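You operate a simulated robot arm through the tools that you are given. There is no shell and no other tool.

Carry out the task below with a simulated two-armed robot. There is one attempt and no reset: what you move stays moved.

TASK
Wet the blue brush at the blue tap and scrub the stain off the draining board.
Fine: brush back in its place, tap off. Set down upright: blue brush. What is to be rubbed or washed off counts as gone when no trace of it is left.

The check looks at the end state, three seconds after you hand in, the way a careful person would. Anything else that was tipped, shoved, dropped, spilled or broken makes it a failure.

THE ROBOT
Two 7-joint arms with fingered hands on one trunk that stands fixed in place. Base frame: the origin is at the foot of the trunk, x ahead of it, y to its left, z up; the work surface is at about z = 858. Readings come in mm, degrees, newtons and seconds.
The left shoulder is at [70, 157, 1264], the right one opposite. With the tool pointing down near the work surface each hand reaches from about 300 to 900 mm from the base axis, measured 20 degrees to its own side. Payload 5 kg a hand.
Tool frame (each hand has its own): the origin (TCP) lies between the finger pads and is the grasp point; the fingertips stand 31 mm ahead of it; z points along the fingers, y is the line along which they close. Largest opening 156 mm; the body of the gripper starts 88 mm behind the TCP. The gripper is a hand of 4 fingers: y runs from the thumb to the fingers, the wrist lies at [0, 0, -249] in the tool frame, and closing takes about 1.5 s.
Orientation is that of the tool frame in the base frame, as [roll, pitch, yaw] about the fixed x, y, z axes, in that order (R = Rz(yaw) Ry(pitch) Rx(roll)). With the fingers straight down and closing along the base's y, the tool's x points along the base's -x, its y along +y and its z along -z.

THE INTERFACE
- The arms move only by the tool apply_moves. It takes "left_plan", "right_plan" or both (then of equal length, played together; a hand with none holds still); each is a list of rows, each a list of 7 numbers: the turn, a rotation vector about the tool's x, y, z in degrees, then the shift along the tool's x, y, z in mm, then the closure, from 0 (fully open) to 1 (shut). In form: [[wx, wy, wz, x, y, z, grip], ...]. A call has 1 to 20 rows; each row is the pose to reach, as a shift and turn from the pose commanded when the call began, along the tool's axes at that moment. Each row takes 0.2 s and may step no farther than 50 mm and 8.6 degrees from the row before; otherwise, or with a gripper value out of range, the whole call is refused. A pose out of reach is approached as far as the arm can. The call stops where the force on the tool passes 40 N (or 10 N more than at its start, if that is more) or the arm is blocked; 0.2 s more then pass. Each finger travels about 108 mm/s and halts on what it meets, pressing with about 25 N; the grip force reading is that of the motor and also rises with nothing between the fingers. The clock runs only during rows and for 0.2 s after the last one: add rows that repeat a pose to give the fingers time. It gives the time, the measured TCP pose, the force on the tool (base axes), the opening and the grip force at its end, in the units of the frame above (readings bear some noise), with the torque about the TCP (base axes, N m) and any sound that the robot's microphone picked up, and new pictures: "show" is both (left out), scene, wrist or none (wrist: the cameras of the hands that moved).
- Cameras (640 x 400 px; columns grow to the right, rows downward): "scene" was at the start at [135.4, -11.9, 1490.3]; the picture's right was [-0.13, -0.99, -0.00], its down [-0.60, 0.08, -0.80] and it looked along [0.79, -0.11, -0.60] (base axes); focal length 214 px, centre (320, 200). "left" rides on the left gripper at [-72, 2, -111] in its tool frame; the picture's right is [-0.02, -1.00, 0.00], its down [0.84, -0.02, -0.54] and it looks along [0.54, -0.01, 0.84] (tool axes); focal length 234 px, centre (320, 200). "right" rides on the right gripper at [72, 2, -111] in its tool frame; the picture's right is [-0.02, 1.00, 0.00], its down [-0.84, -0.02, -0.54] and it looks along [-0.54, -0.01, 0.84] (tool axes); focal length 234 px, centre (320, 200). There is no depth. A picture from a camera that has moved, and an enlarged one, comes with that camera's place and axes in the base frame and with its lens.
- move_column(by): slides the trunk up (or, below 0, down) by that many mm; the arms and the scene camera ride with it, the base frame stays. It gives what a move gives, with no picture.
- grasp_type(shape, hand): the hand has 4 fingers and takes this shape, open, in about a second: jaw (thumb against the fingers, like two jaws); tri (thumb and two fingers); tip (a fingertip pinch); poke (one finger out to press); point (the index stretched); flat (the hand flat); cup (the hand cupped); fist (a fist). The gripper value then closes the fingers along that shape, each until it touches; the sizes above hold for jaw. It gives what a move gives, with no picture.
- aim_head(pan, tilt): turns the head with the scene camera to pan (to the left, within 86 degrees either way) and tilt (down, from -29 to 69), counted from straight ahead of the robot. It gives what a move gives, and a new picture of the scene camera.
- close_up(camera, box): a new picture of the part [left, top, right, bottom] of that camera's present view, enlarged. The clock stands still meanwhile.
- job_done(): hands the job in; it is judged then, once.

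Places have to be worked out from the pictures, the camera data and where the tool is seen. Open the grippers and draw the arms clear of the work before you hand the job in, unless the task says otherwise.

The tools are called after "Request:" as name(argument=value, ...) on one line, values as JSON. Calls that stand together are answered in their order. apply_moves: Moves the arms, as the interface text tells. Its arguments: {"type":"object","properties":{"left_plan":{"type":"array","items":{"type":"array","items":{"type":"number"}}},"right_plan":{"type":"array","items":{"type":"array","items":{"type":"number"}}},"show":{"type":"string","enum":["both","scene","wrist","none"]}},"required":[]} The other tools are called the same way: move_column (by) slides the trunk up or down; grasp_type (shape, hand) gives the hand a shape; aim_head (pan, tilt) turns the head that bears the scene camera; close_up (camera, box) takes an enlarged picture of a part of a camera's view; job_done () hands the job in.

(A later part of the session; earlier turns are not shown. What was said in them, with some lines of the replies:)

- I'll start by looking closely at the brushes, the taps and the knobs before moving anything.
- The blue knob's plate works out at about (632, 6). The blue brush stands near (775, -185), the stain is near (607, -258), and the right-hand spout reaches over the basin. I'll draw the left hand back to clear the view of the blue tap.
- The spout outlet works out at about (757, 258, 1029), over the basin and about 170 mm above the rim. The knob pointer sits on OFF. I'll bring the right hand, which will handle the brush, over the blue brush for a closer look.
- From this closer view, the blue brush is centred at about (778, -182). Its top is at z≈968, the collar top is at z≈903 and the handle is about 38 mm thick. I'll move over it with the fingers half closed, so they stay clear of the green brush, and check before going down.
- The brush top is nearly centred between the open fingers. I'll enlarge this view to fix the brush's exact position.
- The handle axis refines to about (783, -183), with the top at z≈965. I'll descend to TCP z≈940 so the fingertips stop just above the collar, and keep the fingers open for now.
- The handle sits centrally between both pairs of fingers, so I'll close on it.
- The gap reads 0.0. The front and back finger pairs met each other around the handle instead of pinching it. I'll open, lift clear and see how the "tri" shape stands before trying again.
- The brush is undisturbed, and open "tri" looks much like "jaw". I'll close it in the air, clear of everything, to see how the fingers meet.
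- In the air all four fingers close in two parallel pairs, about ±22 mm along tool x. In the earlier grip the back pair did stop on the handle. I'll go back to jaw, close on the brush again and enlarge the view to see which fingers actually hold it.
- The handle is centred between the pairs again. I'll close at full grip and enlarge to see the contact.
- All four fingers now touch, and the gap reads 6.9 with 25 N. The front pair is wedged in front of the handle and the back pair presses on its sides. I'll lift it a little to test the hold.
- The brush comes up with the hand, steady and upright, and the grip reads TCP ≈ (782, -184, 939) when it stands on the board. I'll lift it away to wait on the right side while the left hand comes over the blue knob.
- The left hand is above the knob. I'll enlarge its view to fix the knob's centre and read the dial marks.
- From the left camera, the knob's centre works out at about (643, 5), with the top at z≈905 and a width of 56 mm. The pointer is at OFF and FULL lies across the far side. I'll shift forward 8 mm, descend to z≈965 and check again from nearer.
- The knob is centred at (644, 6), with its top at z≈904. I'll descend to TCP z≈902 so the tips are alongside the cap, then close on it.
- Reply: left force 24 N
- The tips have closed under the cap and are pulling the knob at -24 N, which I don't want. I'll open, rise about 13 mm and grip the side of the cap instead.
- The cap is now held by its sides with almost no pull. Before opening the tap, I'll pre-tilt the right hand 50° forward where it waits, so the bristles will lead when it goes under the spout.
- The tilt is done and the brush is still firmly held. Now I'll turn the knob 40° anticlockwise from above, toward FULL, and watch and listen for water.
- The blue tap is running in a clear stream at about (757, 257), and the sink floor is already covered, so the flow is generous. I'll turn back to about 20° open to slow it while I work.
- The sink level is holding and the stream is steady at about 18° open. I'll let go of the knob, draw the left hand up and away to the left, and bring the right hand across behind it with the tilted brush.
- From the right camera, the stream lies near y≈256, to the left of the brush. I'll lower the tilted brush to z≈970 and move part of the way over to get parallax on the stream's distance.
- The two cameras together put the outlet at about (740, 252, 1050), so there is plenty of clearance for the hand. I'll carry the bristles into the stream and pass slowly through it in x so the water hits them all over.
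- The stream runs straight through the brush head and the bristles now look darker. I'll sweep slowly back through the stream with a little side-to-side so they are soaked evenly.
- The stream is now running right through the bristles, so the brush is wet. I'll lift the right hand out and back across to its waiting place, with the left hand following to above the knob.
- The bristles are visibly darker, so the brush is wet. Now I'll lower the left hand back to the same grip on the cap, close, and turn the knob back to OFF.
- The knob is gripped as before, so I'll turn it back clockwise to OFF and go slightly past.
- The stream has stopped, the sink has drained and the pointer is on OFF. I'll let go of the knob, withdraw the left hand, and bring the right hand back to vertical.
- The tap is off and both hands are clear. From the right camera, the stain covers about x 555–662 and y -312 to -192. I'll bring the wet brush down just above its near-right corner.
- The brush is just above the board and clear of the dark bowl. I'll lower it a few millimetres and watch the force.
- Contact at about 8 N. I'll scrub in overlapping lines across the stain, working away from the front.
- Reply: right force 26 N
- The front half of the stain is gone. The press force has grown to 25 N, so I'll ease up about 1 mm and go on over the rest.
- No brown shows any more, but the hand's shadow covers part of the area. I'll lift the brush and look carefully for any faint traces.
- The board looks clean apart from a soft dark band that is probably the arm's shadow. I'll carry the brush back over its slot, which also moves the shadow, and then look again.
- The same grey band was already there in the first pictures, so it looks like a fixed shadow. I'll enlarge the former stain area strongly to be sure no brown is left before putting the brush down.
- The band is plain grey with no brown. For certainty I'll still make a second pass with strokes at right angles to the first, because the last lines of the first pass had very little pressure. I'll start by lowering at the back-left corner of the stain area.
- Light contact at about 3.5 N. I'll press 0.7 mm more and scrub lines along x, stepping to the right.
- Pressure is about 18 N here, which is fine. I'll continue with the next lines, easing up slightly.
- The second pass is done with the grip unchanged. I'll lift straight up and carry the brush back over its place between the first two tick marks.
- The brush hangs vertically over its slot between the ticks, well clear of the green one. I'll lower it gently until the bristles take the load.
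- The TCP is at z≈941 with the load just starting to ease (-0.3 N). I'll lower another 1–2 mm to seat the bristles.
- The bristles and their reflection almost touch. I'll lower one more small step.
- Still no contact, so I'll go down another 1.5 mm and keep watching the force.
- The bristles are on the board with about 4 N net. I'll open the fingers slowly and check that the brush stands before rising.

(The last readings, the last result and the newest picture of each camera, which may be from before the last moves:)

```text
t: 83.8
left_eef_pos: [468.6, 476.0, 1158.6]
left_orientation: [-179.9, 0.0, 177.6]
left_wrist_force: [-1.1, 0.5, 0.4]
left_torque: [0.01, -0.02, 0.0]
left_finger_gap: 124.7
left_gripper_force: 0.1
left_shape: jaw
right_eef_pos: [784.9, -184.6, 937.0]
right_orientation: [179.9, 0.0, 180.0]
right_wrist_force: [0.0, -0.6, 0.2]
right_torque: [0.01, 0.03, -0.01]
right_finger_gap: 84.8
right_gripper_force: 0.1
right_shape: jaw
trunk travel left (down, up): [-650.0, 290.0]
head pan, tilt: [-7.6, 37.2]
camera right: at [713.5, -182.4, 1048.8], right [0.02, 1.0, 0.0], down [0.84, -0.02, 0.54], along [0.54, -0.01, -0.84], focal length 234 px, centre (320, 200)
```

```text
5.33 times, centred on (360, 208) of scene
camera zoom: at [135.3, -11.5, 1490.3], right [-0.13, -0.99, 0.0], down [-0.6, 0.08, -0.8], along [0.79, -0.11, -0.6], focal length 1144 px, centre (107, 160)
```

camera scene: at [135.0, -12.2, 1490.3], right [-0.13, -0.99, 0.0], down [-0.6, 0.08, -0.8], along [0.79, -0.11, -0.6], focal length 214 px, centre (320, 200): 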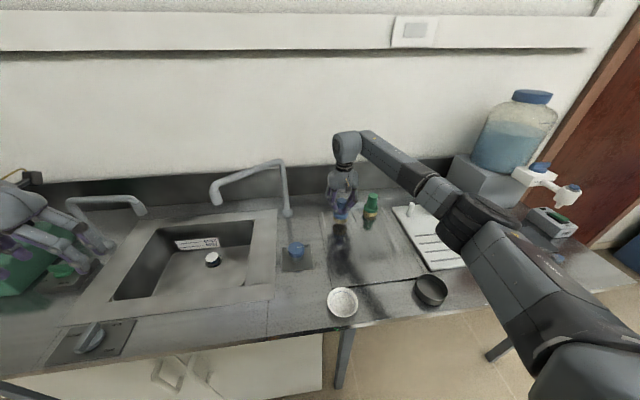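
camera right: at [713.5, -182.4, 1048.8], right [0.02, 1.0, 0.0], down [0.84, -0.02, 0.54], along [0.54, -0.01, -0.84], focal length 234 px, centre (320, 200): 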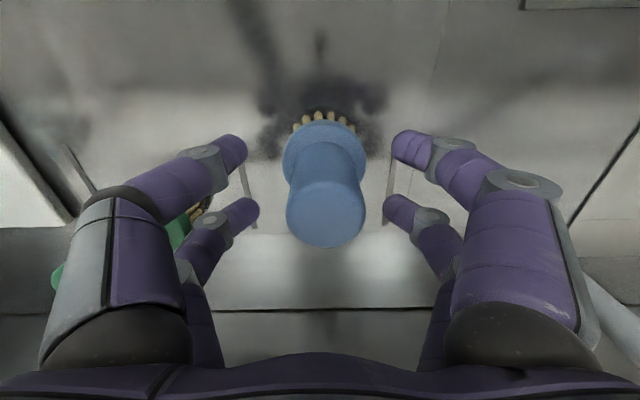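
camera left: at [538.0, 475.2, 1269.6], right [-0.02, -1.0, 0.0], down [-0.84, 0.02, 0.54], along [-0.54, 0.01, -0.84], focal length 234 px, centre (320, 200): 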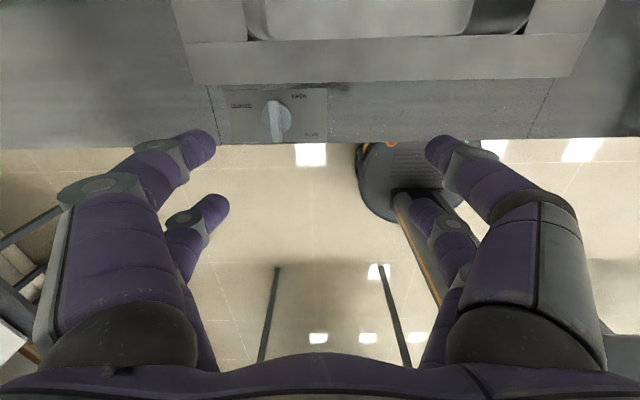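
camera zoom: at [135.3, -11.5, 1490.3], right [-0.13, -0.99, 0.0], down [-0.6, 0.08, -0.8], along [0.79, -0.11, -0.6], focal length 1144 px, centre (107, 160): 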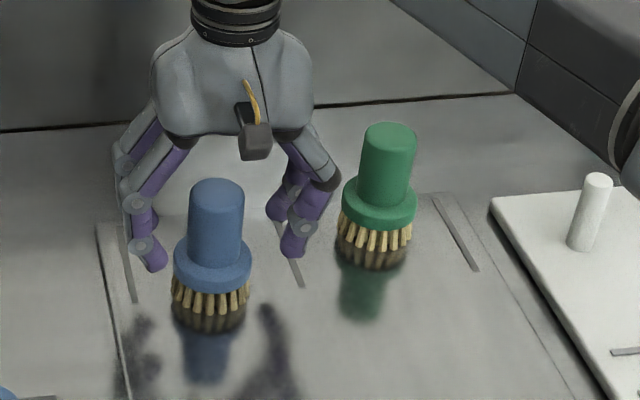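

The brush stands upright in its slot, free of the fingers. I'll rise straight up and withdraw the right hand to the side.

Request:
apply_moves(right_plan=[[0, 0, 0, 0, 4, -25, 0.45], [0, 0, 0, 0, 4, -60, 0.45], [0, 0, 0, 0, 4, -100, 0.45], [0, 0, 0, 0, 4, -145, 0.45], [0, 0, 0, 0, 4, -190, 0.3], [0, 0, 0, 30, -30, -210, 0.2], [0, 0, 0, 60, -62, -225, 0], [0, 0, 0, 90, -94, -240, 0], [0, 0, 0, 120, -126, -255, 0], [0, 0, 0, 150, -158, -265, 0], [0, 0, 0, 180, -190, -275, 0], [0, 0, 0, 210, -222, -285, 0]], show="both")

Request:
close_up(camera="scene", box=[270, 180, 450, 300])

Request:
close_up(camera="right", box=[180, 0, 520, 212])

```text
t: 86.4
left_eef_pos: [465.8, 475.0, 1158.0]
left_orientation: [179.9, 0.1, 177.6]
left_wrist_force: [-1.1, 0.4, 1.3]
left_torque: [0.03, -0.06, -0.01]
left_finger_gap: 124.8
left_gripper_force: 0.0
left_shape: jaw
right_eef_pos: [572.1, -405.9, 1222.8]
right_orientation: [179.9, 0.0, -179.9]
right_wrist_force: [-0.1, -0.2, 0.7]
right_torque: [0.01, -0.05, 0.0]
right_finger_gap: 155.7
right_gripper_force: 0.1
right_shape: jaw
trunk travel left (down, up): [-650.0, 290.0]
head pan, tilt: [-7.6, 37.2]
camera scene: at [133.0, -13.4, 1490.5], right [-0.13, -0.99, 0.0], down [-0.6, 0.08, -0.8], along [0.79, -0.11, -0.6], focal length 214 px, centre (320, 200)
camera right: at [501.3, -405.2, 1333.8], right [0.02, 1.0, 0.0], down [0.84, -0.02, 0.55], along [0.55, -0.01, -0.84], focal length 234 px, centre (320, 200)
```

scene: 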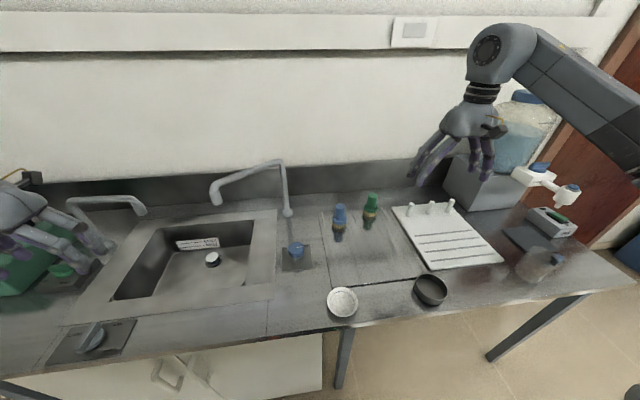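
right: 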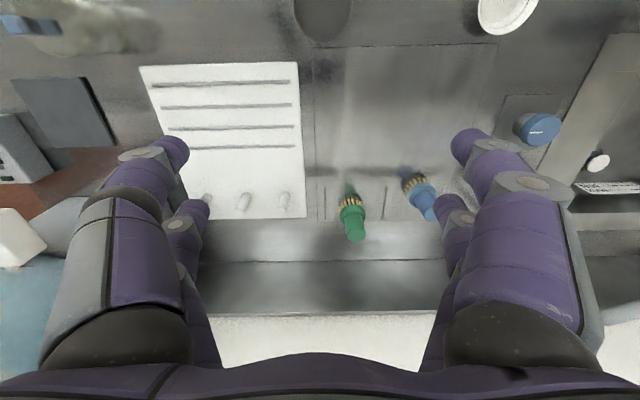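

```text
3.33 times, centred on (360, 240) of scene
camera zoom: at [133.0, -13.4, 1490.5], right [-0.13, -0.99, 0.0], down [-0.6, 0.08, -0.8], along [0.79, -0.11, -0.6], focal length 715 px, centre (187, 67)
```

zoom: 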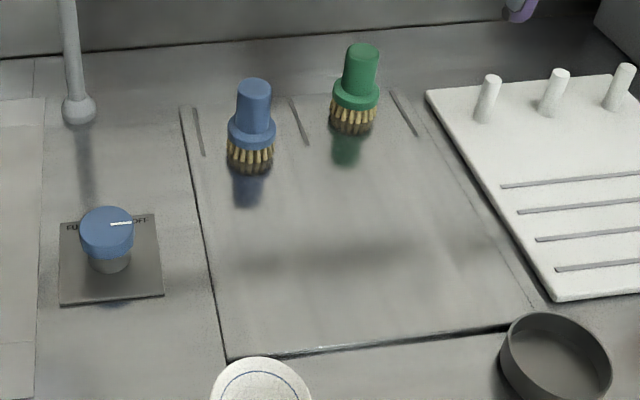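

```text
1.88 times, centred on (350, 106) of right
camera zoom: at [501.3, -405.2, 1333.8], right [0.02, 1.0, 0.0], down [0.84, -0.02, 0.55], along [0.55, -0.01, -0.84], focal length 441 px, centre (264, 377)
```

zoom: 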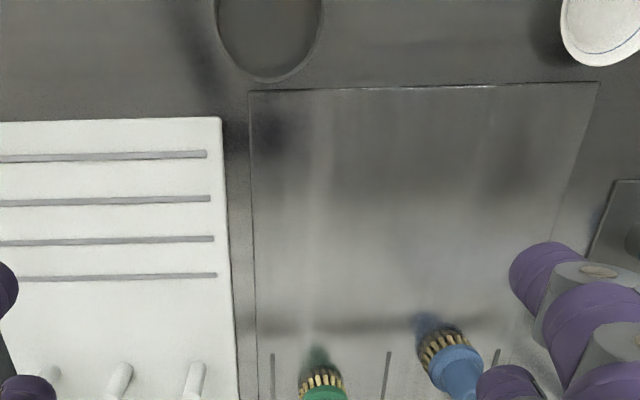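

The board is clean, both brushes stand in their slots, and the knob is on OFF. I'll open the left hand fully, draw it back and up, and take a last look at the tap and sink.

Request:
apply_moves(left_plan=[[0, 0, 0, 20, 10, -30, 0.1], [0, 0, 0, 40, 20, -60, 0], [0, 0, 0, 60, 30, -90, 0], [0, 0, 0, 60, 30, -90, 0]], show="scene")

Request:
close_up(camera="scene", box=[90, 140, 330, 300])

Request:
close_up(camera="scene", box=[310, 185, 400, 245])

```text
t: 87.4
left_eef_pos: [407.7, 510.0, 1244.8]
left_orientation: [179.9, 0.0, 177.5]
left_wrist_force: [-1.6, 1.1, -0.3]
left_torque: [0.01, 0.0, -0.02]
left_finger_gap: 155.7
left_gripper_force: 0.1
left_shape: jaw
right_eef_pos: [574.8, -406.7, 1222.2]
right_orientation: [-180.0, 0.0, 180.0]
right_wrist_force: [0.0, -0.4, 0.8]
right_torque: [0.01, 0.01, 0.01]
right_finger_gap: 155.8
right_gripper_force: 0.0
right_shape: jaw
trunk travel left (down, up): [-650.0, 290.0]
head pan, tilt: [-7.6, 37.2]
camera scene: at [135.6, -11.5, 1490.3], right [-0.13, -0.99, 0.0], down [-0.6, 0.08, -0.8], along [0.79, -0.11, -0.6], focal length 214 px, centre (320, 200)
```

scene: 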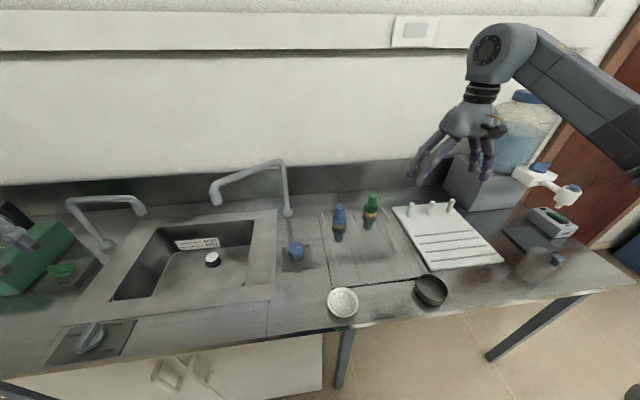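

```text
2.50 times, centred on (210, 220) of scene
camera zoom: at [135.6, -11.5, 1490.3], right [-0.13, -0.99, 0.0], down [-0.6, 0.08, -0.8], along [0.79, -0.11, -0.6], focal length 536 px, centre (595, 150)
```

zoom: 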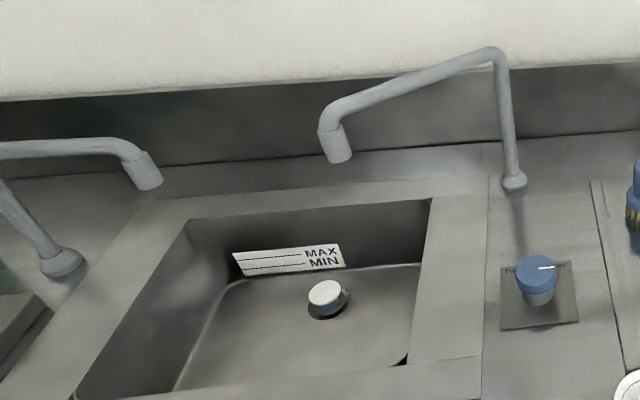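

```text
6.67 times, centred on (355, 215) of scene
camera zoom: at [135.6, -11.5, 1490.3], right [-0.13, -0.99, 0.0], down [-0.6, 0.08, -0.8], along [0.79, -0.11, -0.6], focal length 1430 px, centre (87, 100)
```

zoom: 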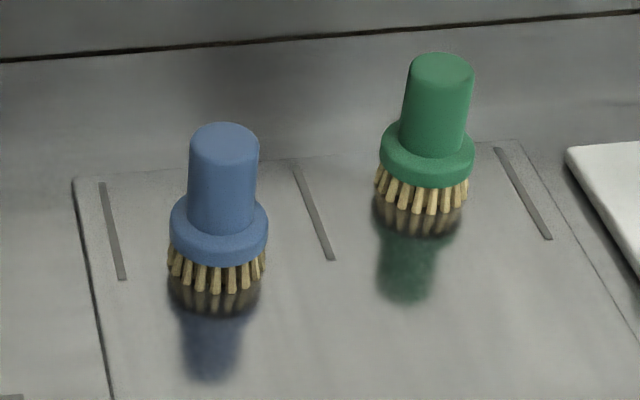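

The tap is off and dry, the sink is empty and the stain is gone. The blue brush stands upright in its own slot, the green brush and both bowls are untouched, and both hands are open and clear. I'm handing in the job.

Request:
job_done()

```text
The job is handed in.
```

I wetted the blue brush under the blue tap and scrubbed the stain off the draining board. No trace shows in the final pictures. I have handed the job in, but no verdict has come back.

- **Stain:** I went over the whole area twice, the second time with strokes at right angles to the first. A soft grey band still shows on the board. It was there in the first pictures and moves with the viewpoint, so I took it for a reflection or shadow.
- **Brush:** it stands upright between its two tick marks, within a few millimetres of where it started.
- **Tap:** the knob points to OFF, the stream has stopped and the sink has drained.
- **Everything else:** the green brush and both bowls look undisturbed, and both hands are open and clear of the work.
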